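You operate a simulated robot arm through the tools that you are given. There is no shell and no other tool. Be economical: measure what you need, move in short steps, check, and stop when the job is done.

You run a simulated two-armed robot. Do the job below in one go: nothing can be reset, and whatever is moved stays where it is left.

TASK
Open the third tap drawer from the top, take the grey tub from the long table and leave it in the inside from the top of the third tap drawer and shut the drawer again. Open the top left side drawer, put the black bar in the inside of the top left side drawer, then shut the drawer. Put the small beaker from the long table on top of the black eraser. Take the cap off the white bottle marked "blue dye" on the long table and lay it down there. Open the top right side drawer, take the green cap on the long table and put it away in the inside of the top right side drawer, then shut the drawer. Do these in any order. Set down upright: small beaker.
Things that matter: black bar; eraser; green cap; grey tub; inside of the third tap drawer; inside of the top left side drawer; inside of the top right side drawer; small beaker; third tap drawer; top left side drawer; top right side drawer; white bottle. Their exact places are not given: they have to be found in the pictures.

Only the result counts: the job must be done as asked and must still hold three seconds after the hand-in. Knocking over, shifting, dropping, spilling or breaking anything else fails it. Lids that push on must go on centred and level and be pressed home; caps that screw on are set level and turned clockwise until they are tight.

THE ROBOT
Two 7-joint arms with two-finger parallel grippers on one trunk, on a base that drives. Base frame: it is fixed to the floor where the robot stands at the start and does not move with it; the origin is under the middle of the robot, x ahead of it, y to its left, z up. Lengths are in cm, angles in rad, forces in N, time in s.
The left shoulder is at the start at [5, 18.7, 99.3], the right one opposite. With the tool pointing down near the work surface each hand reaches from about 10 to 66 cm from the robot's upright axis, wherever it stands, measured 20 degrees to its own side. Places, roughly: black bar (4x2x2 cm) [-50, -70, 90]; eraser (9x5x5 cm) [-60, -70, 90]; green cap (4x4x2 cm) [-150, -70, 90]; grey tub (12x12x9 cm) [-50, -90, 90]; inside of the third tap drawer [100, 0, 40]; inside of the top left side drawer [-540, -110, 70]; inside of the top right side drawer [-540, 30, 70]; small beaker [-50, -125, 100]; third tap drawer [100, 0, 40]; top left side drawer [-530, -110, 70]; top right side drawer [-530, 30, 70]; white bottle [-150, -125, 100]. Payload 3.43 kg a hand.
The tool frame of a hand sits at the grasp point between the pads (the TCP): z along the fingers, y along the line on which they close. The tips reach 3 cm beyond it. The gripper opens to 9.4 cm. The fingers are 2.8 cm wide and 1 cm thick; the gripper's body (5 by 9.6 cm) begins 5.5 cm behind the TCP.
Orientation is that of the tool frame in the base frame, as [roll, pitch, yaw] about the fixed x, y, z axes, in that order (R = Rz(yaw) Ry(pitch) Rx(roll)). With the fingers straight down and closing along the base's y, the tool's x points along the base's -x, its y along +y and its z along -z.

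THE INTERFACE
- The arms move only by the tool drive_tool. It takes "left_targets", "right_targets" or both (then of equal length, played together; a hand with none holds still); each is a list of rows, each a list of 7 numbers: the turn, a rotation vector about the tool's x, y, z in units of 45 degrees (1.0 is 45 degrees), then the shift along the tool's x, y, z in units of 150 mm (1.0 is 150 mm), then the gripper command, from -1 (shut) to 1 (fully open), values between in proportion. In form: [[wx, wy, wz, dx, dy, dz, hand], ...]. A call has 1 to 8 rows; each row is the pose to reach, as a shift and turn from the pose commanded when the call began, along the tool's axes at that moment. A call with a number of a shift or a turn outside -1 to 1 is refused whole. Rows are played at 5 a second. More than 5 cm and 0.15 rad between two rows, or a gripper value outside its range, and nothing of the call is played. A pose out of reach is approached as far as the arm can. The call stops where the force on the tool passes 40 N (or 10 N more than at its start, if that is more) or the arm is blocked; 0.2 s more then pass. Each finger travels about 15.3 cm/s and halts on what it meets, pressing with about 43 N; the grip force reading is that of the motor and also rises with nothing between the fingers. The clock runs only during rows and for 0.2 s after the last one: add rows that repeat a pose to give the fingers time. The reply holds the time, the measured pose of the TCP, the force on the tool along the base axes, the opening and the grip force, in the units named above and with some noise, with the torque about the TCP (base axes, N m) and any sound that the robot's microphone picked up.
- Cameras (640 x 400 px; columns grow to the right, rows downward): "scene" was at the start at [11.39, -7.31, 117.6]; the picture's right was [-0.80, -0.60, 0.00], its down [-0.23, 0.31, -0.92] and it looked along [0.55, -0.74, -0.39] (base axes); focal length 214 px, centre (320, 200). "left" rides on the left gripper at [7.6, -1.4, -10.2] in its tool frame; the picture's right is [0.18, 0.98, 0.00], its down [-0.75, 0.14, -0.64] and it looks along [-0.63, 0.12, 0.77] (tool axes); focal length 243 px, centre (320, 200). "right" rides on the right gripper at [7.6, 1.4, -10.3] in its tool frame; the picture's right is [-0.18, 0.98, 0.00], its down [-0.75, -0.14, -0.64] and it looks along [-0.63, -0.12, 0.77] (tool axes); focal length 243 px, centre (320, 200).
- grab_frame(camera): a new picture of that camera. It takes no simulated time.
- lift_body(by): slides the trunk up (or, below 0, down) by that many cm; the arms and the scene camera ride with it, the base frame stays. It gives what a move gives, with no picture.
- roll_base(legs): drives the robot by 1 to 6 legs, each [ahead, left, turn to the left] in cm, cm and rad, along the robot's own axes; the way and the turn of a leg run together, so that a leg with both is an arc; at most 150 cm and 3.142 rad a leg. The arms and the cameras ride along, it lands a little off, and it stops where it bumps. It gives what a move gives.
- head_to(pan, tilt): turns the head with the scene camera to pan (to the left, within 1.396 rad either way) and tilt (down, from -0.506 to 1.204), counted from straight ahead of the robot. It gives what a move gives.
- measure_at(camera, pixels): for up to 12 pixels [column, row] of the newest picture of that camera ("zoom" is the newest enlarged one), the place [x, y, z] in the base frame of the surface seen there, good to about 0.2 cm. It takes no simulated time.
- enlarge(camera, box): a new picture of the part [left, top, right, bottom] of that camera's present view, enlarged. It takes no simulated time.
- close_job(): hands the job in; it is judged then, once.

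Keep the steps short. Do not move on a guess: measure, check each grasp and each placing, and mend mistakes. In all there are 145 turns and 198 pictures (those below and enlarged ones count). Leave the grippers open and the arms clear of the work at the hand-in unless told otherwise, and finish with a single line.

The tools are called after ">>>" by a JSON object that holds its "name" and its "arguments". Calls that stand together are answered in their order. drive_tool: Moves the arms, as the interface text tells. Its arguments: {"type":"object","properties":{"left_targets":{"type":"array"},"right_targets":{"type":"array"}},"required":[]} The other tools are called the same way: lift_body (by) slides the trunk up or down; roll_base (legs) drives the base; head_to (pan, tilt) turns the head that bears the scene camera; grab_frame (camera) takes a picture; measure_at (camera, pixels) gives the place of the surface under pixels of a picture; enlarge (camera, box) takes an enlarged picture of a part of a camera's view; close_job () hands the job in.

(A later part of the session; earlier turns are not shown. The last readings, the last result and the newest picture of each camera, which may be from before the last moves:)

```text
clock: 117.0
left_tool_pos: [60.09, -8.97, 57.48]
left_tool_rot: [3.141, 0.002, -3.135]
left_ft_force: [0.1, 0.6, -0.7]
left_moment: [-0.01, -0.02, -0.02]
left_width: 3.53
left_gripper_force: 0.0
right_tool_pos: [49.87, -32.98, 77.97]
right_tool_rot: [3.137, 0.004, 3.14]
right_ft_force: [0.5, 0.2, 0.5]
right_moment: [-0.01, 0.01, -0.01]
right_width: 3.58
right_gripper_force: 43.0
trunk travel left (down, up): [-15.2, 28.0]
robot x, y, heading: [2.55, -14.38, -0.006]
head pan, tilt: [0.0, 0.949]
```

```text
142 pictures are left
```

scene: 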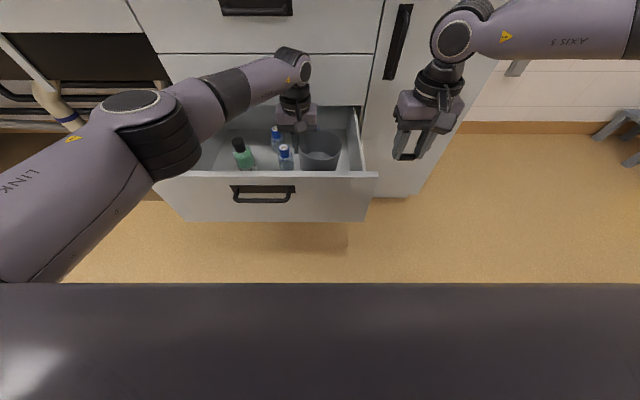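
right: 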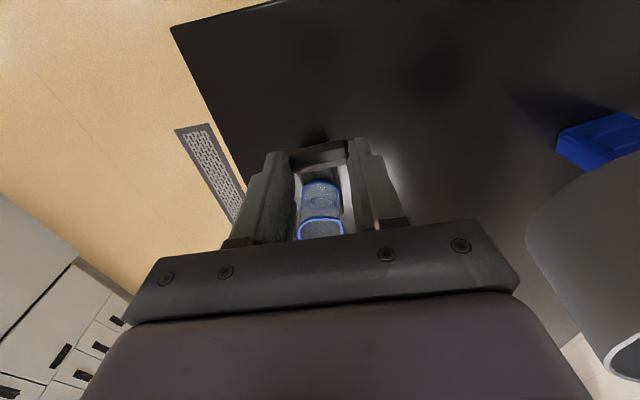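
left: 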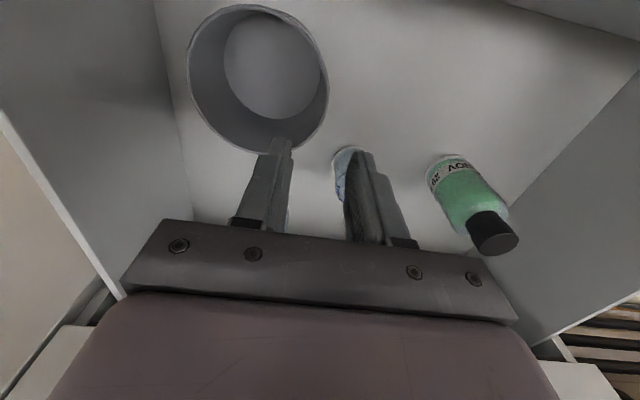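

The tub sits in the drawer. Raise the hand out, back off, tilt it 45° forward for pushing the drawer shut.

>>> {"name": "lift_body", "arguments": {"by": 10}}

>>> {"name": "roll_base", "arguments": {"legs": [[-30, 0, 0]]}}

>>> {"name": "drive_tool", "arguments": {"left_targets": [[0, -0.16, 0, 0, 0, 0, -0.6], [0, -0.32, 0, 0, 0, 0, -1], [0, -0.48, 0, 0, 0, 0, -1], [0, -0.64, 0, 0, 0, 0, -1], [0, -0.82, 0, 0, 0, 0, -1], [0, -1, 0, 0, 0, 0, -1]]}}

>>> {"name": "head_to", "arguments": {"pan": 0, "tilt": 0.8}}

>>> {"name": "grab_frame", "arguments": {"camera": "scene"}}

```text
clock: 118.3
left_tool_pos: [60.11, -8.95, 67.43]
left_tool_rot: [-3.141, 0.001, -3.135]
left_ft_force: [-0.1, -0.7, -0.3]
left_moment: [-0.03, -0.02, 0.01]
left_width: 3.52
left_gripper_force: 0.0
right_tool_pos: [49.88, -32.96, 88.0]
right_tool_rot: [3.138, 0.002, 3.141]
right_ft_force: [-0.3, 0.9, 0.1]
right_moment: [0.0, 0.0, 0.02]
right_width: 3.57
right_gripper_force: 42.9
trunk travel left (down, up): [-25.2, 18.0]
robot x, y, heading: [2.5, -14.62, 0.004]
head pan, tilt: [0.0, 0.949]
```

```text
clock: 120.4
left_tool_pos: [30.1, -8.93, 67.39]
left_tool_rot: [3.139, 0.001, -3.137]
left_ft_force: [-0.1, -0.7, -0.2]
left_moment: [0.02, -0.01, -0.03]
left_width: 3.53
left_gripper_force: 0.0
right_tool_pos: [19.72, -33.02, 87.95]
right_tool_rot: [3.139, 0.004, 3.141]
right_ft_force: [0.7, -0.2, -0.5]
right_moment: [0.03, 0.01, 0.02]
right_width: 3.55
right_gripper_force: 42.3
trunk travel left (down, up): [-25.2, 18.0]
robot x, y, heading: [-27.25, -14.45, -0.005]
head pan, tilt: [0.0, 0.949]
```

```text
clock: 121.8
left_tool_pos: [30.0, -9.06, 67.54]
left_tool_rot: [-3.141, 0.788, -3.14]
left_ft_force: [-0.2, 0.0, -0.3]
left_moment: [-0.02, 0.02, -0.03]
left_width: 0.02
left_gripper_force: 32.9
right_tool_pos: [19.7, -32.93, 88.0]
right_tool_rot: [3.137, 0.004, 3.14]
right_ft_force: [0.0, 1.1, 0.5]
right_moment: [-0.02, -0.02, 0.0]
right_width: 3.55
right_gripper_force: 43.2
trunk travel left (down, up): [-25.2, 18.0]
robot x, y, heading: [-27.38, -14.15, -0.001]
head pan, tilt: [0.0, 0.949]
```

```text
clock: 122.5
left_tool_pos: [30.09, -8.76, 67.48]
left_tool_rot: [3.139, 0.786, -3.14]
left_ft_force: [-0.2, -0.2, 0.2]
left_moment: [0.03, 0.01, 0.03]
left_width: 0.0
left_gripper_force: 33.0
right_tool_pos: [19.78, -32.99, 88.13]
right_tool_rot: [3.138, 0.002, 3.14]
right_ft_force: [0.4, -0.7, 0.2]
right_moment: [-0.02, 0.0, 0.01]
right_width: 3.59
right_gripper_force: 43.0
trunk travel left (down, up): [-25.2, 18.0]
robot x, y, heading: [-27.52, -14.39, -0.011]
head pan, tilt: [0.0, 0.799]
```

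```text
141 pictures are left
```

scene: 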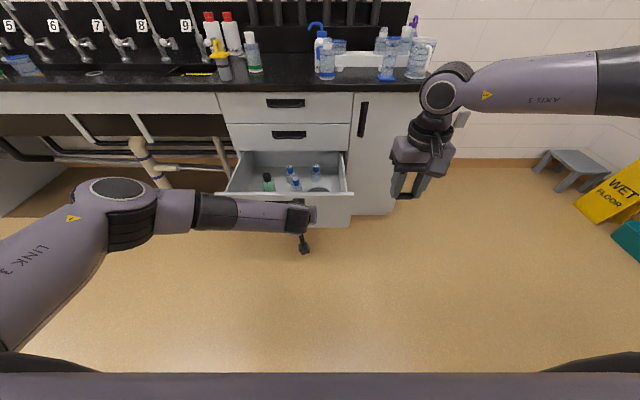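

Retract the right hand 15 cm so it stays away from the counter, shift the base right 5 cm and lower.

>>> {"name": "drive_tool", "arguments": {"right_targets": [[0, 0, 0, 0.2, 0, -0.1, -1], [0, 0, 0, 0.4, 0, -0.2, -1], [0, 0, 0, 0.6, 0, -0.3, -1], [0, 0, 0, 0.8, 0, -0.4, -1], [0, 0, 0, 1, 0, -0.5, -1]]}}

>>> {"name": "roll_base", "arguments": {"legs": [[0, -5.5, 0]]}}

>>> {"name": "lift_body", "arguments": {"by": -17.4}}

>>> {"name": "roll_base", "arguments": {"legs": [[16, 0, 0]]}}

>>> {"name": "grab_frame", "arguments": {"camera": "scene"}}

```text
clock: 123.7
left_tool_pos: [30.1, -8.97, 67.42]
left_tool_rot: [3.139, 0.786, -3.14]
left_ft_force: [-0.8, -0.9, -0.3]
left_moment: [0.01, 0.01, 0.01]
left_width: 0.0
left_gripper_force: 33.7
right_tool_pos: [4.65, -32.86, 95.4]
right_tool_rot: [3.14, 0.001, 3.139]
right_ft_force: [-0.2, -0.5, 0.1]
right_moment: [-0.02, -0.02, -0.01]
right_width: 3.58
right_gripper_force: 42.9
trunk travel left (down, up): [-25.2, 18.0]
robot x, y, heading: [-27.37, -14.63, -0.0]
head pan, tilt: [0.0, 0.799]
```

```text
clock: 124.8
left_tool_pos: [30.16, -14.52, 67.4]
left_tool_rot: [3.139, 0.789, 3.141]
left_ft_force: [0.3, -0.4, -0.4]
left_moment: [0.02, 0.01, 0.0]
left_width: 0.02
left_gripper_force: 33.3
right_tool_pos: [4.64, -38.5, 95.33]
right_tool_rot: [3.139, 0.005, 3.138]
right_ft_force: [-1.3, 0.9, -0.2]
right_moment: [0.01, -0.01, -0.01]
right_width: 3.59
right_gripper_force: 43.3
trunk travel left (down, up): [-25.2, 18.0]
robot x, y, heading: [-27.62, -19.63, 0.006]
head pan, tilt: [0.0, 0.799]
```

```text
clock: 126.8
left_tool_pos: [30.16, -14.5, 50.11]
left_tool_rot: [3.14, 0.787, -3.137]
left_ft_force: [-0.5, 0.3, -0.3]
left_moment: [0.03, -0.02, 0.03]
left_width: 0.0
left_gripper_force: 33.1
right_tool_pos: [4.7, -38.41, 78.0]
right_tool_rot: [3.139, 0.004, 3.137]
right_ft_force: [-0.3, -0.3, -0.6]
right_moment: [-0.03, -0.01, 0.03]
right_width: 3.58
right_gripper_force: 42.8
trunk travel left (down, up): [-7.8, 35.4]
robot x, y, heading: [-27.87, -20.06, -0.002]
head pan, tilt: [0.0, 0.799]
```

```text
clock: 128.2
left_tool_pos: [46.06, -14.48, 50.03]
left_tool_rot: [3.14, 0.788, -3.14]
left_ft_force: [0.8, -0.1, -1.1]
left_moment: [0.03, -0.01, -0.03]
left_width: 0.0
left_gripper_force: 32.9
right_tool_pos: [20.69, -38.52, 78.08]
right_tool_rot: [3.14, 0.003, 3.139]
right_ft_force: [-0.7, -0.1, 0.3]
right_moment: [-0.03, 0.01, -0.01]
right_width: 3.57
right_gripper_force: 43.0
trunk travel left (down, up): [-7.8, 35.4]
robot x, y, heading: [-11.9, -20.24, -0.007]
head pan, tilt: [0.0, 0.799]
```

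```text
140 pictures are left
```

scene: 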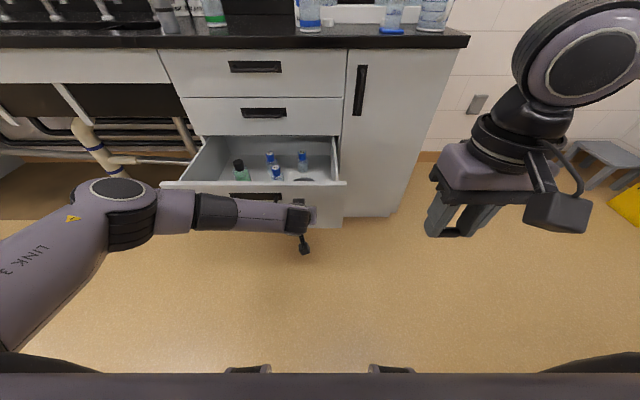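

Fingertips almost touch the face. Push by driving ahead in stages.

>>> {"name": "roll_base", "arguments": {"legs": [[3, 0, 0], [13, 0, 0]]}}

>>> {"name": "grab_frame", "arguments": {"camera": "scene"}}

```text
clock: 129.9
left_tool_pos: [61.97, -14.77, 50.16]
left_tool_rot: [3.139, 0.787, -3.141]
left_ft_force: [0.7, -0.7, -0.1]
left_moment: [0.0, 0.0, -0.01]
left_width: 0.02
left_gripper_force: 32.6
right_tool_pos: [36.54, -38.6, 78.05]
right_tool_rot: [3.139, 0.004, 3.14]
right_ft_force: [0.2, 0.3, 0.0]
right_moment: [-0.01, 0.02, -0.01]
right_width: 3.59
right_gripper_force: 43.2
trunk travel left (down, up): [-7.8, 35.4]
robot x, y, heading: [4.34, -20.13, -0.007]
head pan, tilt: [0.0, 0.799]
```

```text
139 pictures are left
```

scene: 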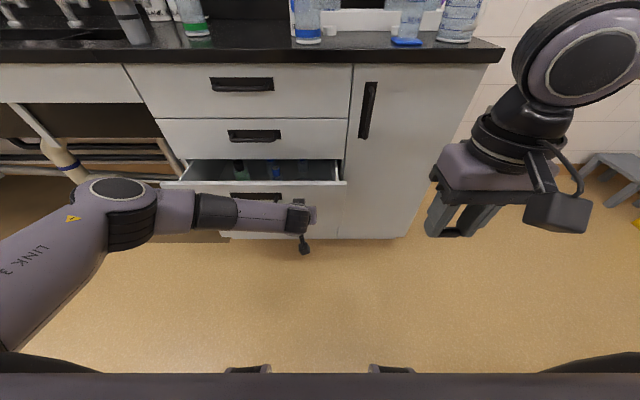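

>>> {"name": "roll_base", "arguments": {"legs": [[14.3, 0, 0]]}}

>>> {"name": "grab_frame", "arguments": {"camera": "scene"}}

```text
clock: 131.4
left_tool_pos: [75.77, -14.79, 49.66]
left_tool_rot: [-3.14, 0.774, -3.14]
left_ft_force: [-0.9, 0.4, 0.8]
left_moment: [-0.01, -0.01, -0.02]
left_width: 0.03
left_gripper_force: 32.9
right_tool_pos: [50.92, -38.48, 77.93]
right_tool_rot: [3.137, 0.001, 3.14]
right_ft_force: [0.0, 0.4, -0.2]
right_moment: [0.0, -0.02, -0.02]
right_width: 3.58
right_gripper_force: 43.2
trunk travel left (down, up): [-7.8, 35.4]
robot x, y, heading: [18.72, -20.19, -0.005]
head pan, tilt: [0.0, 0.799]
stopped in leg 1: the force on the tool passed its limit at 53 N (the readings are from after the stop); the commanded pose is now the measured one
```

```text
138 pictures are left
```

scene: 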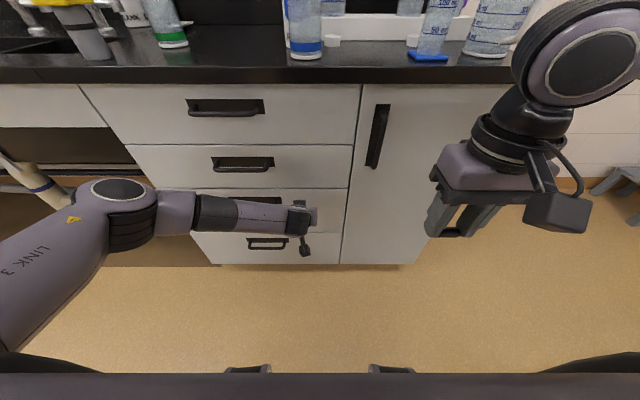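

It looks shut (53 N at the stop). Back away and measure the faces.

>>> {"name": "roll_base", "arguments": {"legs": [[-30, 0, 0]]}}

>>> {"name": "enlarge", "arguments": {"camera": "scene", "box": [120, 60, 400, 240]}}

>>> {"name": "grab_frame", "arguments": {"camera": "scene"}}

```text
clock: 133.4
left_tool_pos: [46.26, -14.79, 49.7]
left_tool_rot: [3.141, 0.775, 3.14]
left_ft_force: [0.1, 0.2, -0.2]
left_moment: [0.03, 0.01, 0.0]
left_width: 0.0
left_gripper_force: 32.6
right_tool_pos: [21.44, -38.51, 78.06]
right_tool_rot: [3.138, 0.001, 3.138]
right_ft_force: [0.0, 0.2, -1.2]
right_moment: [0.01, 0.0, -0.02]
right_width: 3.57
right_gripper_force: 42.7
trunk travel left (down, up): [-7.8, 35.4]
robot x, y, heading: [-10.93, -20.46, -0.006]
head pan, tilt: [0.0, 0.799]
```

```text
2.22 times, centred on (260, 150) of scene
```

zoom: 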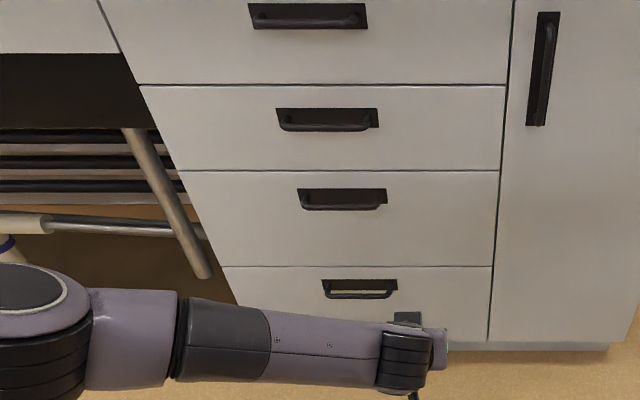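

```text
136 pictures are left
```

scene: 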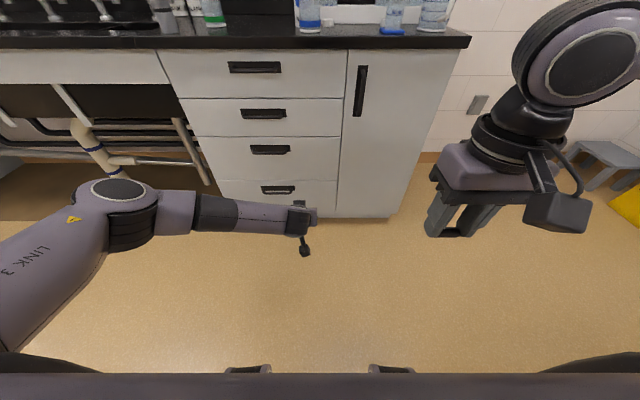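

>>> {"name": "measure_at", "arguments": {"camera": "scene", "pixels": [[320, 160], [230, 160], [320, 120], [320, 195], [275, 170], [290, 125]]}}

```text
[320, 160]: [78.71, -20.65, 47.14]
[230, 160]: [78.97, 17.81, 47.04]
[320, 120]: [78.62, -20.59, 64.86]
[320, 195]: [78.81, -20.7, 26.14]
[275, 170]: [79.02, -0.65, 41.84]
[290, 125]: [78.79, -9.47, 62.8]
```

The drawer is flush (78.7–79.0). Next: carry the bar to the side drawers at x≈-530. First untilt the left hand and raise the trunk.

>>> {"name": "drive_tool", "arguments": {"left_targets": [[0, 0.16, 0, 0, 0, -0.1, -1], [0, 0.32, 0, 0, 0, -0.2, -1], [0, 0.48, 0, 0, 0, -0.3, -1], [0, 0.64, 0, 0, 0, -0.4, -1], [0, 0.82, 0, 0, 0, -0.5, -1], [0, 0.987, 0, 0, 0, -0.6, 1]]}}

>>> {"name": "lift_body", "arguments": {"by": 34}}

>>> {"name": "roll_base", "arguments": {"legs": [[-20, 25, 0]]}}

>>> {"name": "head_to", "arguments": {"pan": 1.39, "tilt": 0.4}}

>>> {"name": "grab_frame", "arguments": {"camera": "scene"}}

```text
clock: 134.8
left_tool_pos: [39.96, -14.69, 56.11]
left_tool_rot: [-3.141, -0.004, 3.14]
left_ft_force: [0.6, -0.9, 0.1]
left_moment: [0.01, -0.02, -0.01]
left_width: 9.39
left_gripper_force: 0.1
right_tool_pos: [21.34, -38.5, 77.96]
right_tool_rot: [3.14, 0.0, 3.139]
right_ft_force: [-0.3, -0.9, 0.3]
right_moment: [-0.02, 0.0, -0.02]
right_width: 3.59
right_gripper_force: 42.9
trunk travel left (down, up): [-7.8, 35.4]
robot x, y, heading: [-11.0, -19.92, -0.005]
head pan, tilt: [0.0, 0.799]
```

```text
clock: 138.2
left_tool_pos: [39.94, -14.7, 90.03]
left_tool_rot: [-3.141, 0.001, 3.141]
left_ft_force: [-0.3, -0.3, -0.2]
left_moment: [-0.02, 0.0, 0.01]
left_width: 9.35
left_gripper_force: 0.1
right_tool_pos: [21.4, -38.5, 111.92]
right_tool_rot: [3.138, 0.001, 3.139]
right_ft_force: [0.0, 0.0, -0.4]
right_moment: [0.02, 0.03, 0.0]
right_width: 3.56
right_gripper_force: 42.6
trunk travel left (down, up): [-41.8, 1.4]
robot x, y, heading: [-10.67, -20.22, -0.005]
head pan, tilt: [0.0, 0.799]
```

```text
clock: 141.0
left_tool_pos: [20.88, 9.87, 90.1]
left_tool_rot: [-3.142, 0.0, 3.132]
left_ft_force: [0.0, -0.3, 0.9]
left_moment: [-0.01, 0.02, -0.02]
left_width: 9.39
left_gripper_force: 0.0
right_tool_pos: [2.23, -13.87, 111.98]
right_tool_rot: [3.14, 0.003, 3.128]
right_ft_force: [-0.1, 0.2, -0.5]
right_moment: [0.01, -0.03, -0.02]
right_width: 3.61
right_gripper_force: 43.2
trunk travel left (down, up): [-41.8, 1.4]
robot x, y, heading: [-29.93, 4.94, -0.016]
head pan, tilt: [0.0, 0.799]
```

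```text
clock: 142.5
left_tool_pos: [21.05, 9.88, 90.05]
left_tool_rot: [3.139, 0.0, 3.13]
left_ft_force: [0.9, 0.8, -0.9]
left_moment: [0.01, -0.03, 0.03]
left_width: 9.39
left_gripper_force: 0.1
right_tool_pos: [2.12, -13.74, 111.99]
right_tool_rot: [3.139, 0.001, 3.129]
right_ft_force: [0.6, -0.1, -0.1]
right_moment: [-0.01, -0.04, 0.02]
right_width: 3.59
right_gripper_force: 43.4
trunk travel left (down, up): [-41.8, 1.4]
robot x, y, heading: [-29.84, 4.87, -0.013]
head pan, tilt: [1.389, 0.4]
```

```text
135 pictures are left
```

scene: 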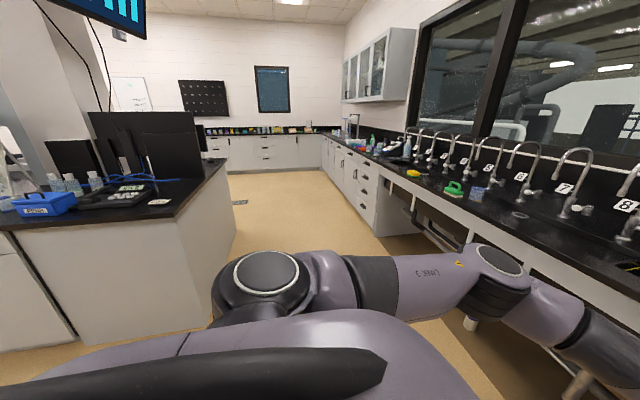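

An island stands on this side. Measure its extents.

>>> {"name": "measure_at", "arguments": {"camera": "scene", "pixels": [[232, 160], [175, 215], [20, 240], [5, 225], [100, 330], [240, 202], [215, 275]]}}

>>> {"name": "head_to", "arguments": {"pan": -1.39, "tilt": 0.4}}

```text
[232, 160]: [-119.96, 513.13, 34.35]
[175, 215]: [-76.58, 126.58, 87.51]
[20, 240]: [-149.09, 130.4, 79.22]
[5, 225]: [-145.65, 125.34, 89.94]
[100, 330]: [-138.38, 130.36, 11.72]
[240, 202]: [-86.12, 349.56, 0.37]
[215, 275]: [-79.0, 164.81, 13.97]
```

```text
clock: 144.9
left_tool_pos: [20.98, 9.88, 90.17]
left_tool_rot: [3.141, 0.0, 3.13]
left_ft_force: [-0.2, 0.4, 0.2]
left_moment: [-0.01, 0.01, -0.02]
left_width: 9.41
left_gripper_force: 0.1
right_tool_pos: [2.12, -13.78, 111.9]
right_tool_rot: [3.138, 0.002, 3.128]
right_ft_force: [-0.3, -0.8, 0.3]
right_moment: [0.03, -0.02, -0.01]
right_width: 3.6
right_gripper_force: 42.8
trunk travel left (down, up): [-41.8, 1.4]
robot x, y, heading: [-30.11, 4.73, -0.017]
head pan, tilt: [-1.389, 0.4]
```

The aisle runs from y -61 to 126. Half turn left, then drive along y≈25 to about x -330.

>>> {"name": "roll_base", "arguments": {"legs": [[0, 0, 3.14], [0, -20, 0], [150, 0, 0], [150, 0, 0]]}}

>>> {"name": "head_to", "arguments": {"pan": 0, "tilt": 0.3}}

>>> {"name": "grab_frame", "arguments": {"camera": "scene"}}

```text
clock: 168.5
left_tool_pos: [-375.68, 53.71, 90.04]
left_tool_rot: [-3.141, 0.0, -0.095]
left_ft_force: [-0.9, 0.3, 0.6]
left_moment: [-0.01, -0.01, 0.0]
left_width: 9.41
left_gripper_force: 0.2
right_tool_pos: [-354.77, 75.75, 111.9]
right_tool_rot: [3.139, 0.001, -0.101]
right_ft_force: [-0.6, -0.1, 0.3]
right_moment: [-0.01, -0.01, 0.04]
right_width: 3.6
right_gripper_force: 43.3
trunk travel left (down, up): [-41.8, 1.4]
robot x, y, heading: [-324.08, 54.24, 3.039]
head pan, tilt: [-1.389, 0.4]
```

```text
clock: 170.0
left_tool_pos: [-375.62, 53.85, 90.1]
left_tool_rot: [3.141, 0.0, -0.095]
left_ft_force: [-0.5, -0.3, 0.6]
left_moment: [-0.01, 0.02, -0.02]
left_width: 9.4
left_gripper_force: 0.1
right_tool_pos: [-354.76, 75.68, 112.14]
right_tool_rot: [3.137, 0.002, -0.099]
right_ft_force: [-0.2, -0.2, -0.2]
right_moment: [-0.02, -0.01, 0.04]
right_width: 3.59
right_gripper_force: 42.5
trunk travel left (down, up): [-41.8, 1.4]
robot x, y, heading: [-324.6, 54.44, 3.036]
head pan, tilt: [0.0, 0.3]
```

```text
134 pictures are left
```

scene: 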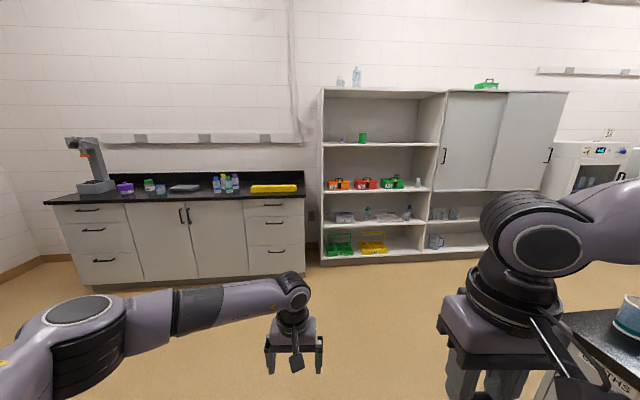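

The side cabinet: left column top handle (87,211), right column top handle (272,205). Measure.

>>> {"name": "measure_at", "arguments": {"camera": "scene", "pixels": [[87, 211], [272, 205], [265, 212], [110, 218], [272, 222], [247, 205], [303, 205], [60, 225], [88, 200], [270, 197]]}}

>>> {"name": "enlarge", "arguments": {"camera": "scene", "box": [40, 170, 320, 300]}}

```text
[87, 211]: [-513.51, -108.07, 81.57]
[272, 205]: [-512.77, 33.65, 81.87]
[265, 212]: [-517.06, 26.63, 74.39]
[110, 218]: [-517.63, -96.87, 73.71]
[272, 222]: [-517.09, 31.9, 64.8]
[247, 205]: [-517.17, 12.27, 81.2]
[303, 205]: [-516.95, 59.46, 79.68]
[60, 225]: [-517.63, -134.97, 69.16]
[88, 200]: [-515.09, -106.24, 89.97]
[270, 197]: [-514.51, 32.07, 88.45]
```

```text
2.29 times, centred on (180, 235) of scene
```

zoom: 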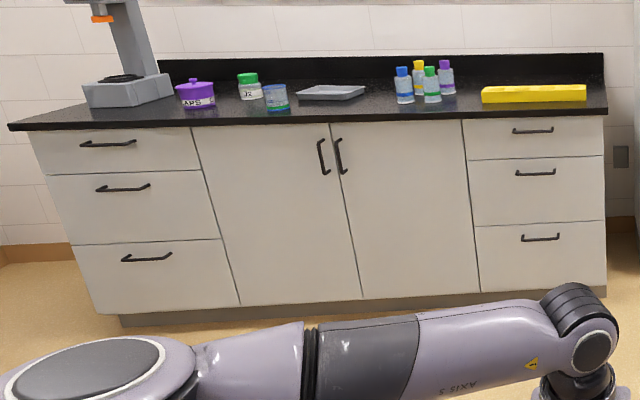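

Handle of the top left drawer is at (-513.4,-108,81.7), face at -517.5. Look left to see the way is clear.

>>> {"name": "head_to", "arguments": {"pan": 1.0, "tilt": 0.5}}

>>> {"name": "grab_frame", "arguments": {"camera": "scene"}}

```text
clock: 171.3
left_tool_pos: [-375.67, 53.67, 90.07]
left_tool_rot: [-3.141, -0.002, -0.095]
left_ft_force: [-0.2, 0.7, 0.6]
left_moment: [-0.01, -0.01, -0.01]
left_width: 9.41
left_gripper_force: 0.1
right_tool_pos: [-354.68, 75.69, 111.92]
right_tool_rot: [3.138, 0.003, -0.099]
right_ft_force: [0.2, 0.0, -0.2]
right_moment: [0.0, -0.01, -0.03]
right_width: 3.6
right_gripper_force: 43.1
trunk travel left (down, up): [-41.8, 1.4]
robot x, y, heading: [-324.32, 54.49, 3.036]
head pan, tilt: [1.0, 0.499]
```

```text
132 pictures are left
```

scene: 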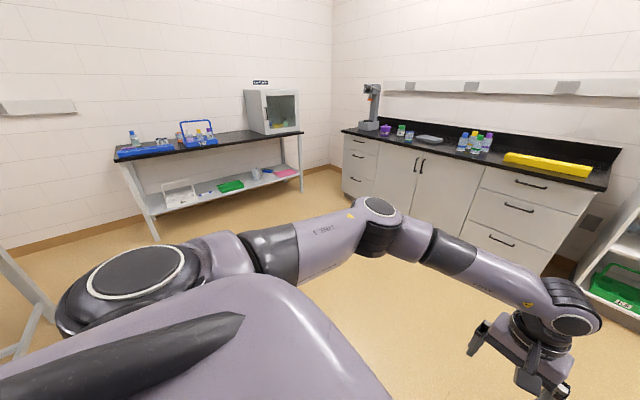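

>>> {"name": "measure_at", "arguments": {"camera": "scene", "pixels": [[155, 238], [300, 178], [118, 158], [303, 133], [45, 310], [300, 200], [10, 350]]}}

```text
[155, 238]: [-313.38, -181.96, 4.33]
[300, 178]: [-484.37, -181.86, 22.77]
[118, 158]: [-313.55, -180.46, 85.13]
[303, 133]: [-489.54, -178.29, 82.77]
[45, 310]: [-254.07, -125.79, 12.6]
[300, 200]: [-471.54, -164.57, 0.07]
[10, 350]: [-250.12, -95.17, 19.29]
```

Space is free (side table front y -179, long table ends x -250). Square up and strafe left to y≈-110.

>>> {"name": "roll_base", "arguments": {"legs": [[0, 0, 0.105], [-10, 0, 0], [0, 100, 0], [0, 62, 0]]}}

>>> {"name": "lift_body", "arguments": {"by": -10}}

>>> {"name": "drive_tool", "arguments": {"left_targets": [[-0.096, -0.096, 0.096, 0, 0, 0, 1], [-0.192, -0.192, 0.192, 0, 0, 0, 1], [-0.289, -0.289, 0.289, 0, 0, 0, 1], [-0.385, -0.385, 0.385, 0, 0, 0, 1], [-0.481, -0.481, 0.481, 0, 0, 0, 1], [-0.577, -0.577, 0.577, 0, 0, 0, 1], [-0.673, -0.673, 0.673, 0, 0, 0, 1], [-0.77, -0.77, 0.77, 0, 0, 0, 1]]}}

>>> {"name": "drive_tool", "arguments": {"left_targets": [[-0.096, -0.096, 0.096, 0, 0, 0, 1], [-0.192, -0.192, 0.192, 0, 0, 0, 1], [-0.289, -0.289, 0.289, 0, 0, 0, 1], [-0.385, -0.385, 0.385, 0, 0, 0, 1], [-0.481, -0.481, 0.481, 0, 0, 0, 1], [-0.577, -0.577, 0.577, 0, 0, 0, 1], [-0.673, -0.673, 0.673, 0, 0, 0, 1], [-0.77, -0.77, 0.77, 0, 0, 0, 1]]}}

>>> {"name": "head_to", "arguments": {"pan": 0, "tilt": 0.45}}

>>> {"name": "grab_frame", "arguments": {"camera": "scene"}}

```text
clock: 187.1
left_tool_pos: [-364.31, -112.66, 90.08]
left_tool_rot: [3.141, -0.001, 0.013]
left_ft_force: [-0.4, 0.0, -0.4]
left_moment: [0.01, -0.02, 0.01]
left_width: 9.39
left_gripper_force: 0.0
right_tool_pos: [-345.94, -88.63, 112.05]
right_tool_rot: [3.139, 0.001, 0.011]
right_ft_force: [1.0, 1.1, -0.2]
right_moment: [0.03, -0.01, 0.0]
right_width: 3.58
right_gripper_force: 42.7
trunk travel left (down, up): [-41.8, 1.4]
robot x, y, heading: [-313.49, -106.64, -3.128]
head pan, tilt: [1.0, 0.499]
```

```text
clock: 188.4
left_tool_pos: [-364.4, -112.8, 80.1]
left_tool_rot: [3.14, -0.001, 0.013]
left_ft_force: [0.4, -0.3, 0.6]
left_moment: [0.05, -0.01, 0.0]
left_width: 9.4
left_gripper_force: 0.1
right_tool_pos: [-346.17, -88.62, 102.0]
right_tool_rot: [3.139, 0.001, 0.011]
right_ft_force: [-0.3, 1.0, 0.0]
right_moment: [0.0, 0.0, -0.01]
right_width: 3.61
right_gripper_force: 43.3
trunk travel left (down, up): [-31.8, 11.4]
robot x, y, heading: [-313.08, -106.51, -3.133]
head pan, tilt: [1.0, 0.499]
```

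```text
clock: 190.2
left_tool_pos: [-364.33, -112.85, 80.0]
left_tool_rot: [2.354, 0.341, -0.773]
left_ft_force: [-0.5, -0.4, -0.8]
left_moment: [0.03, 0.01, 0.02]
left_width: 9.4
left_gripper_force: 0.1
right_tool_pos: [-346.06, -88.83, 101.92]
right_tool_rot: [3.138, 0.003, 0.01]
right_ft_force: [0.7, 0.0, -0.4]
right_moment: [-0.03, 0.0, -0.01]
right_width: 3.56
right_gripper_force: 42.9
trunk travel left (down, up): [-31.8, 11.4]
robot x, y, heading: [-313.91, -106.45, -3.131]
head pan, tilt: [1.0, 0.499]
```

```text
clock: 192.1
left_tool_pos: [-362.88, -108.26, 85.1]
left_tool_rot: [1.584, -0.001, -1.536]
left_ft_force: [0.5, -0.4, -0.5]
left_moment: [0.01, 0.02, -0.01]
left_width: 9.42
left_gripper_force: 0.1
left hand out of reach, approached as far as the arm can: row 7, 8
right_tool_pos: [-346.1, -88.68, 102.04]
right_tool_rot: [3.14, 0.002, 0.011]
right_ft_force: [-0.4, -0.3, -1.2]
right_moment: [0.01, -0.02, -0.03]
right_width: 3.58
right_gripper_force: 43.7
trunk travel left (down, up): [-31.8, 11.4]
robot x, y, heading: [-313.67, -106.63, -3.127]
head pan, tilt: [1.0, 0.499]
```

```text
clock: 193.3
left_tool_pos: [-362.99, -108.16, 85.0]
left_tool_rot: [1.588, -0.001, -1.537]
left_ft_force: [1.2, 1.1, 0.7]
left_moment: [0.03, -0.01, 0.02]
left_width: 9.39
left_gripper_force: 0.1
right_tool_pos: [-346.05, -88.62, 102.11]
right_tool_rot: [3.138, 0.003, 0.01]
right_ft_force: [-0.5, 0.2, -0.4]
right_moment: [0.0, -0.01, 0.01]
right_width: 3.58
right_gripper_force: 42.8
trunk travel left (down, up): [-31.8, 11.4]
robot x, y, heading: [-313.3, -106.63, -3.129]
head pan, tilt: [0.0, 0.45]
```

```text
131 pictures are left
```

scene: 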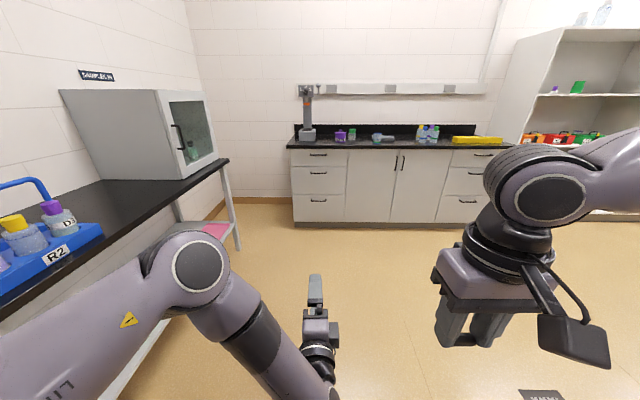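

Measure the elbow clearance to the side table, and the handle again.

>>> {"name": "measure_at", "arguments": {"camera": "scene", "pixels": [[145, 260], [200, 265], [150, 300], [230, 160], [319, 154], [319, 163], [60, 380]]}}

>>> {"name": "enlarge", "arguments": {"camera": "scene", "box": [280, 130, 360, 230]}}

```text
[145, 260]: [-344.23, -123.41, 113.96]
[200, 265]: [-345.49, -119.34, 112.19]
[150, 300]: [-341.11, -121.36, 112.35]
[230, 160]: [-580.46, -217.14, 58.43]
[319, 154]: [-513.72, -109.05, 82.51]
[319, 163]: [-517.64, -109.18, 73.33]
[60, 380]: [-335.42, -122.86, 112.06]
```

```text
4.00 times, centred on (320, 180) of scene
```

zoom: 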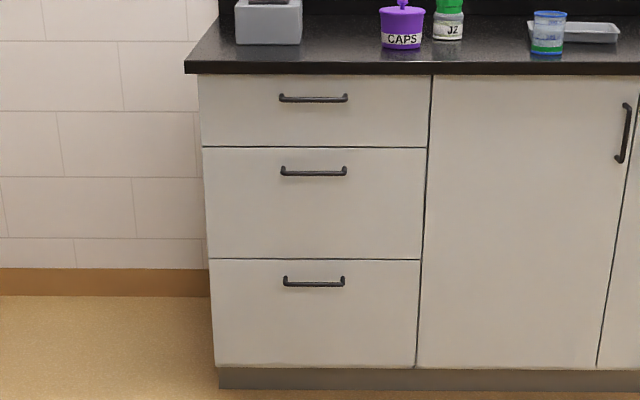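

The elbow is high and clear. Square the heading, lower 3.2 cm and drive 125 cm ahead.

>>> {"name": "lift_body", "arguments": {"by": -3.0}}

>>> {"name": "roll_base", "arguments": {"legs": [[0, 0, -0.013], [125, 0, 0]]}}

>>> {"name": "grab_frame", "arguments": {"camera": "left"}}

>>> {"name": "grab_frame", "arguments": {"camera": "scene"}}

```text
clock: 194.1
left_tool_pos: [-363.02, -108.17, 82.11]
left_tool_rot: [1.586, 0.0, -1.538]
left_ft_force: [0.7, 0.5, -0.2]
left_moment: [0.04, -0.02, -0.03]
left_width: 9.41
left_gripper_force: 0.1
right_tool_pos: [-346.02, -88.78, 99.07]
right_tool_rot: [3.139, 0.002, 0.011]
right_ft_force: [0.6, 0.1, -0.5]
right_moment: [-0.02, -0.05, 0.02]
right_width: 3.56
right_gripper_force: 43.6
trunk travel left (down, up): [-28.8, 14.4]
robot x, y, heading: [-313.35, -106.59, -3.135]
head pan, tilt: [0.0, 0.45]
```

```text
clock: 200.6
left_tool_pos: [-486.38, -104.1, 82.06]
left_tool_rot: [1.589, -0.001, -1.578]
left_ft_force: [-0.1, -0.1, 0.0]
left_moment: [0.01, 0.02, -0.03]
left_width: 9.4
left_gripper_force: 0.0
right_tool_pos: [-468.71, -85.25, 98.92]
right_tool_rot: [3.138, 0.001, -0.031]
right_ft_force: [-0.4, 0.2, -0.5]
right_moment: [0.02, 0.0, -0.01]
right_width: 3.59
right_gripper_force: 43.3
trunk travel left (down, up): [-28.8, 14.4]
robot x, y, heading: [-436.76, -104.56, 3.107]
head pan, tilt: [0.0, 0.45]
```

```text
129 pictures are left
```

left: 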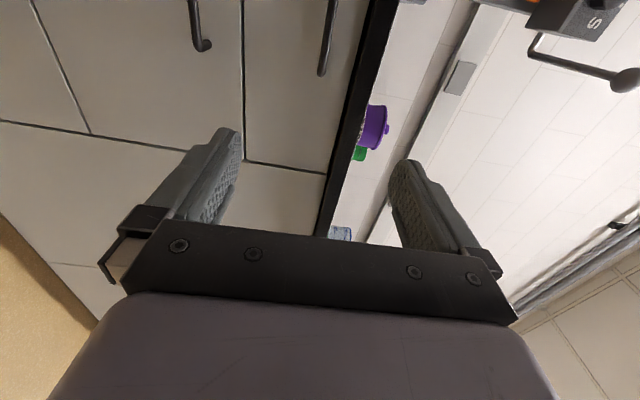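

```text
128 pictures are left
```

scene: 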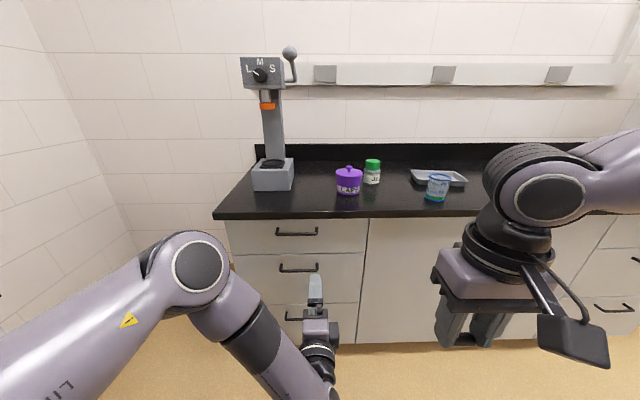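

>>> {"name": "measure_at", "arguments": {"camera": "scene", "pixels": [[297, 234], [280, 233], [316, 233], [297, 221], [297, 218], [297, 215], [297, 228], [360, 225], [297, 248], [480, 305]]}}

>>> {"name": "measure_at", "arguments": {"camera": "left", "pixels": [[326, 40], [323, 65], [333, 10], [345, 120], [352, 60], [355, 150]]}}

```text
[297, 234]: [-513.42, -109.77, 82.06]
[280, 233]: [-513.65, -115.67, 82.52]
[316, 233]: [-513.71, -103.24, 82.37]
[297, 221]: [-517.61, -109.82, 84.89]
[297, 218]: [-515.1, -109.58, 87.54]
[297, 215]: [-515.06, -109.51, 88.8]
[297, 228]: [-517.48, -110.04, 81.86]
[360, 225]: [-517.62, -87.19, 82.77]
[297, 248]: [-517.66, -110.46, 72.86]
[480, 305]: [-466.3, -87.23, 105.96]
```

```text
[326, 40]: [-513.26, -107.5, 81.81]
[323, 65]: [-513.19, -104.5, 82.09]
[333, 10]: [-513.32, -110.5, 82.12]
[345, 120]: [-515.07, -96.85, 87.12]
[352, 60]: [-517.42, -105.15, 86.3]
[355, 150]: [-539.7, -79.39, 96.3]
```

The bar is at z 82.0, y -116…-103; the counter's underside is z≈86.8, so I'll open only 5 cm. Correct heading and approach 20 cm.

>>> {"name": "drive_tool", "arguments": {"left_targets": [[0, 0, 0, 0, 0, 0, 0.06], [0, 0, 0, 0, 0, 0, 0.06]]}}

>>> {"name": "roll_base", "arguments": {"legs": [[0, 0, 0.034], [0, 3, 0], [20, 0, 0]]}}

>>> {"name": "grab_frame", "arguments": {"camera": "left"}}

```text
clock: 201.2
left_tool_pos: [-486.37, -104.02, 82.03]
left_tool_rot: [1.587, -0.001, -1.578]
left_ft_force: [0.4, 0.0, 0.1]
left_moment: [0.01, 0.0, -0.01]
left_width: 4.96
left_gripper_force: 0.0
right_tool_pos: [-468.69, -85.21, 99.05]
right_tool_rot: [3.138, 0.002, -0.031]
right_ft_force: [0.5, 0.0, 0.0]
right_moment: [-0.02, -0.03, 0.0]
right_width: 3.57
right_gripper_force: 42.8
trunk travel left (down, up): [-28.8, 14.4]
robot x, y, heading: [-437.08, -104.58, 3.114]
head pan, tilt: [0.0, 0.45]
```

```text
clock: 203.8
left_tool_pos: [-506.26, -108.59, 81.98]
left_tool_rot: [1.589, 0.001, -1.547]
left_ft_force: [0.4, -0.5, 0.2]
left_moment: [0.01, -0.02, -0.01]
left_width: 4.97
left_gripper_force: 0.1
right_tool_pos: [-489.3, -89.28, 98.95]
right_tool_rot: [3.14, 0.003, 0.003]
right_ft_force: [-0.4, -0.3, -0.6]
right_moment: [0.0, 0.01, 0.0]
right_width: 3.59
right_gripper_force: 43.1
trunk travel left (down, up): [-28.8, 14.4]
robot x, y, heading: [-456.42, -107.11, -3.143]
head pan, tilt: [0.0, 0.45]
```

```text
127 pictures are left
```

left: 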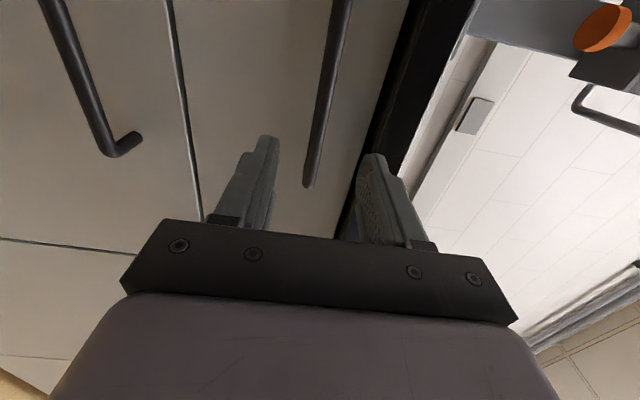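

Bar is between the fingers. Drive 6.8 cm ahead, then close.

>>> {"name": "roll_base", "arguments": {"legs": [[6.8, 0, 0]]}}

>>> {"name": "drive_tool", "arguments": {"left_targets": [[0, 0, 0, 0, 0, 0, -0.5], [0, 0, 0, 0, 0, 0, -1], [0, 0, 0, 0, 0, 0, -1], [0, 0, 0, 0, 0, 0, -1]]}}

>>> {"name": "roll_base", "arguments": {"legs": [[-12, 0, 0]]}}

>>> {"name": "grab_frame", "arguments": {"camera": "scene"}}

```text
clock: 204.8
left_tool_pos: [-513.02, -108.53, 81.94]
left_tool_rot: [1.589, -0.001, -1.546]
left_ft_force: [-0.1, -0.6, -0.1]
left_moment: [-0.01, -0.02, 0.0]
left_width: 5.0
left_gripper_force: 0.2
right_tool_pos: [-495.95, -89.33, 98.93]
right_tool_rot: [3.139, 0.002, 0.0]
right_ft_force: [0.8, -0.2, 0.3]
right_moment: [-0.01, 0.0, 0.01]
right_width: 3.54
right_gripper_force: 43.6
trunk travel left (down, up): [-28.8, 14.4]
robot x, y, heading: [-463.46, -107.85, -3.141]
head pan, tilt: [0.0, 0.45]
```

```text
clock: 205.8
left_tool_pos: [-512.92, -108.73, 81.89]
left_tool_rot: [1.594, -0.002, -1.547]
left_ft_force: [1.0, -0.3, -13.3]
left_moment: [0.1, -0.15, -0.22]
left_width: 1.16
left_gripper_force: 45.0
right_tool_pos: [-496.05, -89.18, 98.97]
right_tool_rot: [3.137, 0.003, 0.001]
right_ft_force: [0.2, 0.8, 0.4]
right_moment: [0.01, -0.03, -0.01]
right_width: 3.6
right_gripper_force: 43.2
trunk travel left (down, up): [-28.8, 14.4]
robot x, y, heading: [-463.75, -108.09, -3.14]
head pan, tilt: [0.0, 0.45]
```

```text
clock: 207.0
left_tool_pos: [-501.2, -108.69, 81.87]
left_tool_rot: [1.592, -0.003, -1.546]
left_ft_force: [0.2, -4.6, -21.5]
left_moment: [0.08, -0.26, -0.21]
left_width: 1.16
left_gripper_force: 44.9
right_tool_pos: [-484.34, -89.31, 98.85]
right_tool_rot: [3.141, 0.001, 0.0]
right_ft_force: [0.6, -0.2, -0.5]
right_moment: [0.03, -0.02, 0.0]
right_width: 3.6
right_gripper_force: 43.5
trunk travel left (down, up): [-28.8, 14.4]
robot x, y, heading: [-451.69, -107.48, -3.141]
head pan, tilt: [0.0, 0.45]
```

```text
126 pictures are left
```

scene: 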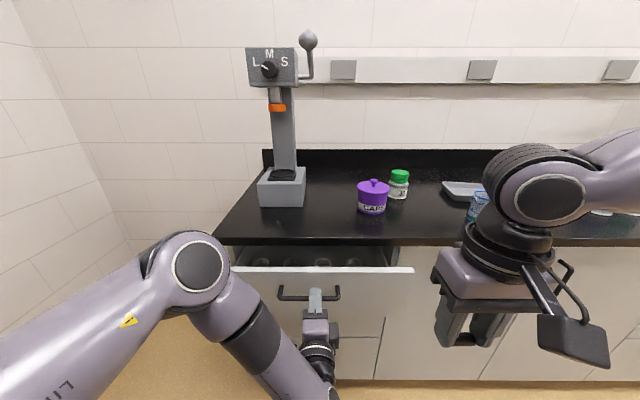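

It opens. Pull 14 cm more.

>>> {"name": "roll_base", "arguments": {"legs": [[-14, 0, 0]]}}

>>> {"name": "head_to", "arguments": {"pan": 0, "tilt": 0.7}}

>>> {"name": "grab_frame", "arguments": {"camera": "scene"}}

```text
clock: 208.3
left_tool_pos: [-487.63, -108.65, 81.93]
left_tool_rot: [1.595, -0.002, -1.544]
left_ft_force: [-0.1, -7.6, -10.6]
left_moment: [0.14, -0.12, -0.64]
left_width: 1.16
left_gripper_force: 44.9
right_tool_pos: [-470.47, -89.26, 99.03]
right_tool_rot: [3.14, 0.002, 0.001]
right_ft_force: [-0.1, 0.2, -0.2]
right_moment: [-0.02, 0.01, 0.04]
right_width: 3.57
right_gripper_force: 43.6
trunk travel left (down, up): [-28.8, 14.4]
robot x, y, heading: [-437.98, -107.3, -3.143]
head pan, tilt: [0.0, 0.45]
```

```text
clock: 209.1
left_tool_pos: [-487.57, -108.79, 81.8]
left_tool_rot: [1.594, -0.003, -1.545]
left_ft_force: [-0.1, -2.6, -3.6]
left_moment: [0.29, -0.08, -0.35]
left_width: 1.15
left_gripper_force: 45.0
right_tool_pos: [-470.51, -89.24, 99.05]
right_tool_rot: [3.138, 0.002, 0.0]
right_ft_force: [0.9, 0.2, 0.7]
right_moment: [0.06, 0.01, 0.03]
right_width: 3.58
right_gripper_force: 42.9
trunk travel left (down, up): [-28.8, 14.4]
robot x, y, heading: [-438.24, -107.57, -3.142]
head pan, tilt: [0.0, 0.7]
```

```text
125 pictures are left
```

scene: 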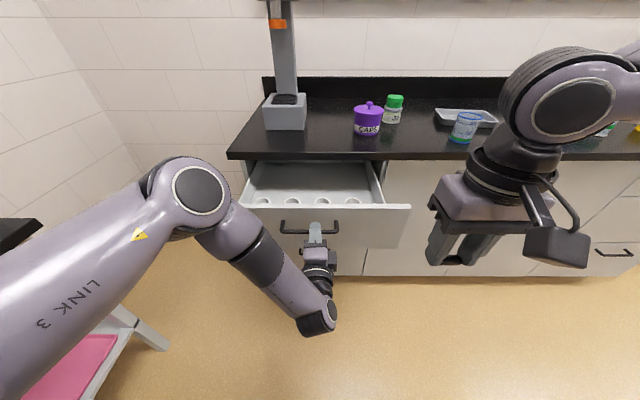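

>>> {"name": "enlarge", "arguments": {"camera": "scene", "box": [230, 140, 420, 260]}}

>>> {"name": "measure_at", "arguments": {"camera": "scene", "pixels": [[325, 185], [350, 180], [290, 180], [325, 205], [400, 207], [370, 185], [325, 196], [310, 190], [292, 200], [262, 200]]}}

```text
3.33 times, centred on (325, 200) of scene
```

zoom: 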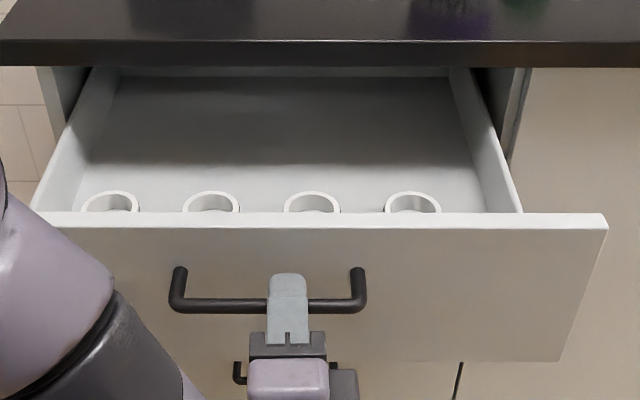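

```text
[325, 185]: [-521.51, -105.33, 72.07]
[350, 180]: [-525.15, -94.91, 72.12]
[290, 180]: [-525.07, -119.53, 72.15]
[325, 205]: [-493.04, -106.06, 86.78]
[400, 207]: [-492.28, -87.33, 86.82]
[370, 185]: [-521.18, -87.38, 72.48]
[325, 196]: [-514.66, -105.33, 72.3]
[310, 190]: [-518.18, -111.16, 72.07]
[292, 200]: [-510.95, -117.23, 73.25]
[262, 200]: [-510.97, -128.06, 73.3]
```

Drawer floor z is 72.1, front top 86.8; four cups sit near the front. Release the handle, back off, and return the left hand to pointing down, raised.

>>> {"name": "drive_tool", "arguments": {"left_targets": [[0, 0, 0, 0, 0, 0, -0.4], [0, 0, 0, 0, 0, 0, 0.06], [0, 0, 0, 0, 0, 0, 0.06], [0, 0, 0, 0, 0, 0, 0.06]]}}

>>> {"name": "roll_base", "arguments": {"legs": [[-15, 0, 0]]}}

>>> {"name": "drive_tool", "arguments": {"left_targets": [[0.096, 0.096, -0.096, 0, 0.12, 0, 1], [0.192, 0.192, -0.192, 0, 0.25, 0, 1], [0.289, 0.289, -0.289, 0, 0.38, 0, 1], [0.385, 0.385, -0.385, 0, 0.5, 0, 1], [0.481, 0.481, -0.481, 0, 0.62, 0, 1], [0.577, 0.577, -0.577, 0, 0.75, 0, 1], [0.673, 0.673, -0.673, 0, 0.88, 0, 1], [0.77, 0.77, -0.77, 0, 1, 0, 1]]}}

>>> {"name": "drive_tool", "arguments": {"left_targets": [[0.096, 0.096, -0.096, 0, 0, 0, 1], [0.192, 0.192, -0.192, 0, 0, 0, 1], [0.289, 0.289, -0.289, 0, 0, 0, 1], [0.385, 0.385, -0.385, 0, 0, 0, 1], [0.481, 0.481, -0.481, 0, 0, 0, 1], [0.577, 0.577, -0.577, 0, 0, 0, 1], [0.673, 0.673, -0.673, 0, 0, 0, 1], [0.77, 0.77, -0.77, 0, 0, 0, 1]]}}

>>> {"name": "grab_frame", "arguments": {"camera": "scene"}}

```text
clock: 210.1
left_tool_pos: [-487.52, -108.75, 81.89]
left_tool_rot: [1.593, -0.003, -1.547]
left_ft_force: [-0.4, 0.3, 1.0]
left_moment: [-0.04, 0.02, -0.01]
left_width: 4.99
left_gripper_force: 0.1
right_tool_pos: [-470.32, -89.19, 98.93]
right_tool_rot: [3.139, 0.003, 0.001]
right_ft_force: [0.5, 0.6, 0.0]
right_moment: [-0.02, -0.02, -0.05]
right_width: 3.58
right_gripper_force: 43.4
trunk travel left (down, up): [-28.8, 14.4]
robot x, y, heading: [-438.03, -107.57, -3.141]
head pan, tilt: [0.0, 0.7]
```

```text
clock: 211.4
left_tool_pos: [-472.61, -108.67, 81.91]
left_tool_rot: [1.593, -0.004, -1.545]
left_ft_force: [0.4, -0.4, -0.5]
left_moment: [-0.01, -0.01, 0.02]
left_width: 5.0
left_gripper_force: 0.0
right_tool_pos: [-455.37, -89.3, 99.02]
right_tool_rot: [3.141, 0.002, -0.001]
right_ft_force: [0.1, -0.4, 0.2]
right_moment: [0.01, -0.01, -0.01]
right_width: 3.56
right_gripper_force: 42.8
trunk travel left (down, up): [-28.8, 14.4]
robot x, y, heading: [-423.05, -107.28, -3.15]
head pan, tilt: [0.0, 0.7]
```

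```text
clock: 213.2
left_tool_pos: [-472.86, -108.72, 96.92]
left_tool_rot: [2.373, 0.323, -0.753]
left_ft_force: [0.1, -0.1, -0.4]
left_moment: [0.03, -0.05, 0.02]
left_width: 9.43
left_gripper_force: 0.1
right_tool_pos: [-455.46, -89.36, 99.01]
right_tool_rot: [3.137, 0.002, -0.001]
right_ft_force: [-0.7, 0.1, -0.1]
right_moment: [-0.03, 0.0, 0.01]
right_width: 3.58
right_gripper_force: 43.1
trunk travel left (down, up): [-28.8, 14.4]
robot x, y, heading: [-423.03, -107.73, -3.141]
head pan, tilt: [0.0, 0.7]
```

```text
clock: 215.1
left_tool_pos: [-472.93, -108.67, 96.82]
left_tool_rot: [3.139, -0.024, 0.028]
left_ft_force: [0.6, 0.1, -0.1]
left_moment: [-0.02, 0.01, -0.03]
left_width: 9.41
left_gripper_force: 0.1
right_tool_pos: [-455.51, -89.35, 98.96]
right_tool_rot: [3.138, 0.001, 0.0]
right_ft_force: [-0.5, -1.2, -0.7]
right_moment: [0.0, 0.0, -0.01]
right_width: 3.58
right_gripper_force: 42.8
trunk travel left (down, up): [-28.8, 14.4]
robot x, y, heading: [-423.52, -107.54, -3.144]
head pan, tilt: [0.0, 0.7]
```

```text
123 pictures are left
```

scene: 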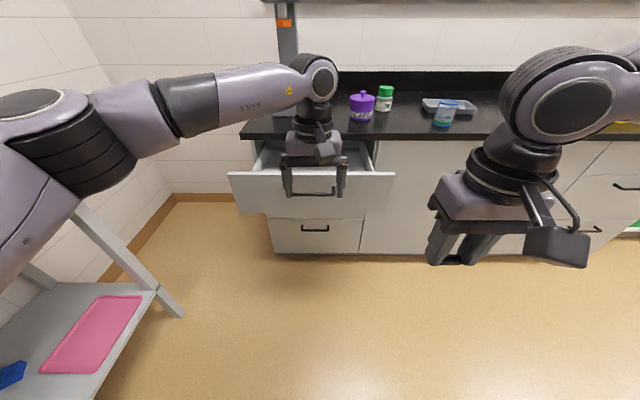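

Retract the left hand 15 cm and extend the right hand 15 cm, then shift the base left 9 cm and ahead 30 cm.

>>> {"name": "drive_tool", "arguments": {"left_targets": [[0, 0, 0, 0.2, 0, 0, 1], [0, 0, 0, 0.4, 0, 0, 1], [0, 0, 0, 0.6, 0, 0, 1], [0, 0, 0, 0.8, 0, 0, 1], [0, 0, 0, 1, 0, 0, 1]], "right_targets": [[0, 0, 0, -0.2, 0, 0, -1], [0, 0, 0, -0.4, 0, 0, -1], [0, 0, 0, -0.6, 0, 0, -1], [0, 0, 0, -0.8, 0, 0, -1], [0, 0, 0, -1, 0, 0, -1]]}}

>>> {"name": "roll_base", "arguments": {"legs": [[0, 9, 0], [30, 0, 0]]}}

>>> {"name": "grab_frame", "arguments": {"camera": "right"}}

>>> {"name": "grab_frame", "arguments": {"camera": "scene"}}

```text
clock: 216.2
left_tool_pos: [-457.79, -108.28, 97.27]
left_tool_rot: [3.139, -0.022, 0.025]
left_ft_force: [-0.1, 0.0, -1.4]
left_moment: [0.02, 0.0, -0.02]
left_width: 9.38
left_gripper_force: 0.0
right_tool_pos: [-470.54, -89.22, 98.99]
right_tool_rot: [3.137, 0.001, 0.0]
right_ft_force: [-0.3, -0.7, 0.1]
right_moment: [0.03, -0.01, -0.01]
right_width: 3.59
right_gripper_force: 43.0
trunk travel left (down, up): [-28.8, 14.4]
robot x, y, heading: [-422.99, -107.57, -3.141]
head pan, tilt: [0.0, 0.7]
```

```text
clock: 219.3
left_tool_pos: [-487.85, -116.95, 97.39]
left_tool_rot: [3.141, -0.022, 0.019]
left_ft_force: [0.7, -0.1, 0.1]
left_moment: [0.01, 0.01, 0.02]
left_width: 9.4
left_gripper_force: 0.1
right_tool_pos: [-500.33, -97.8, 99.02]
right_tool_rot: [3.139, 0.002, -0.006]
right_ft_force: [-1.0, -0.7, -0.6]
right_moment: [0.0, 0.0, -0.02]
right_width: 3.6
right_gripper_force: 43.2
trunk travel left (down, up): [-28.8, 14.4]
robot x, y, heading: [-453.11, -116.58, 3.133]
head pan, tilt: [0.0, 0.7]
```

```text
122 pictures are left
```

right: 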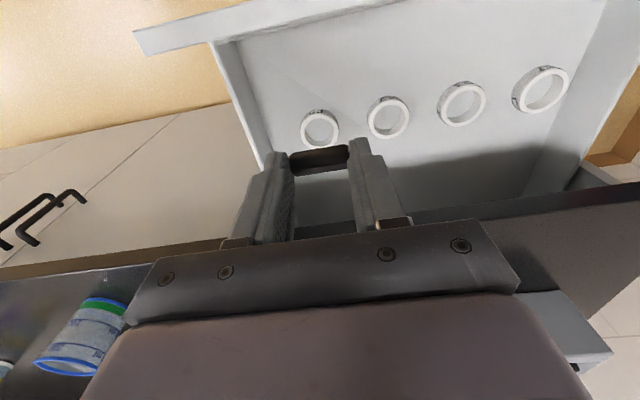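

```text
121 pictures are left
```

scene: 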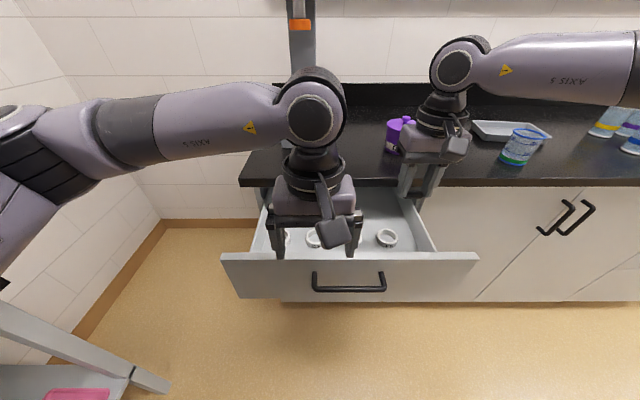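

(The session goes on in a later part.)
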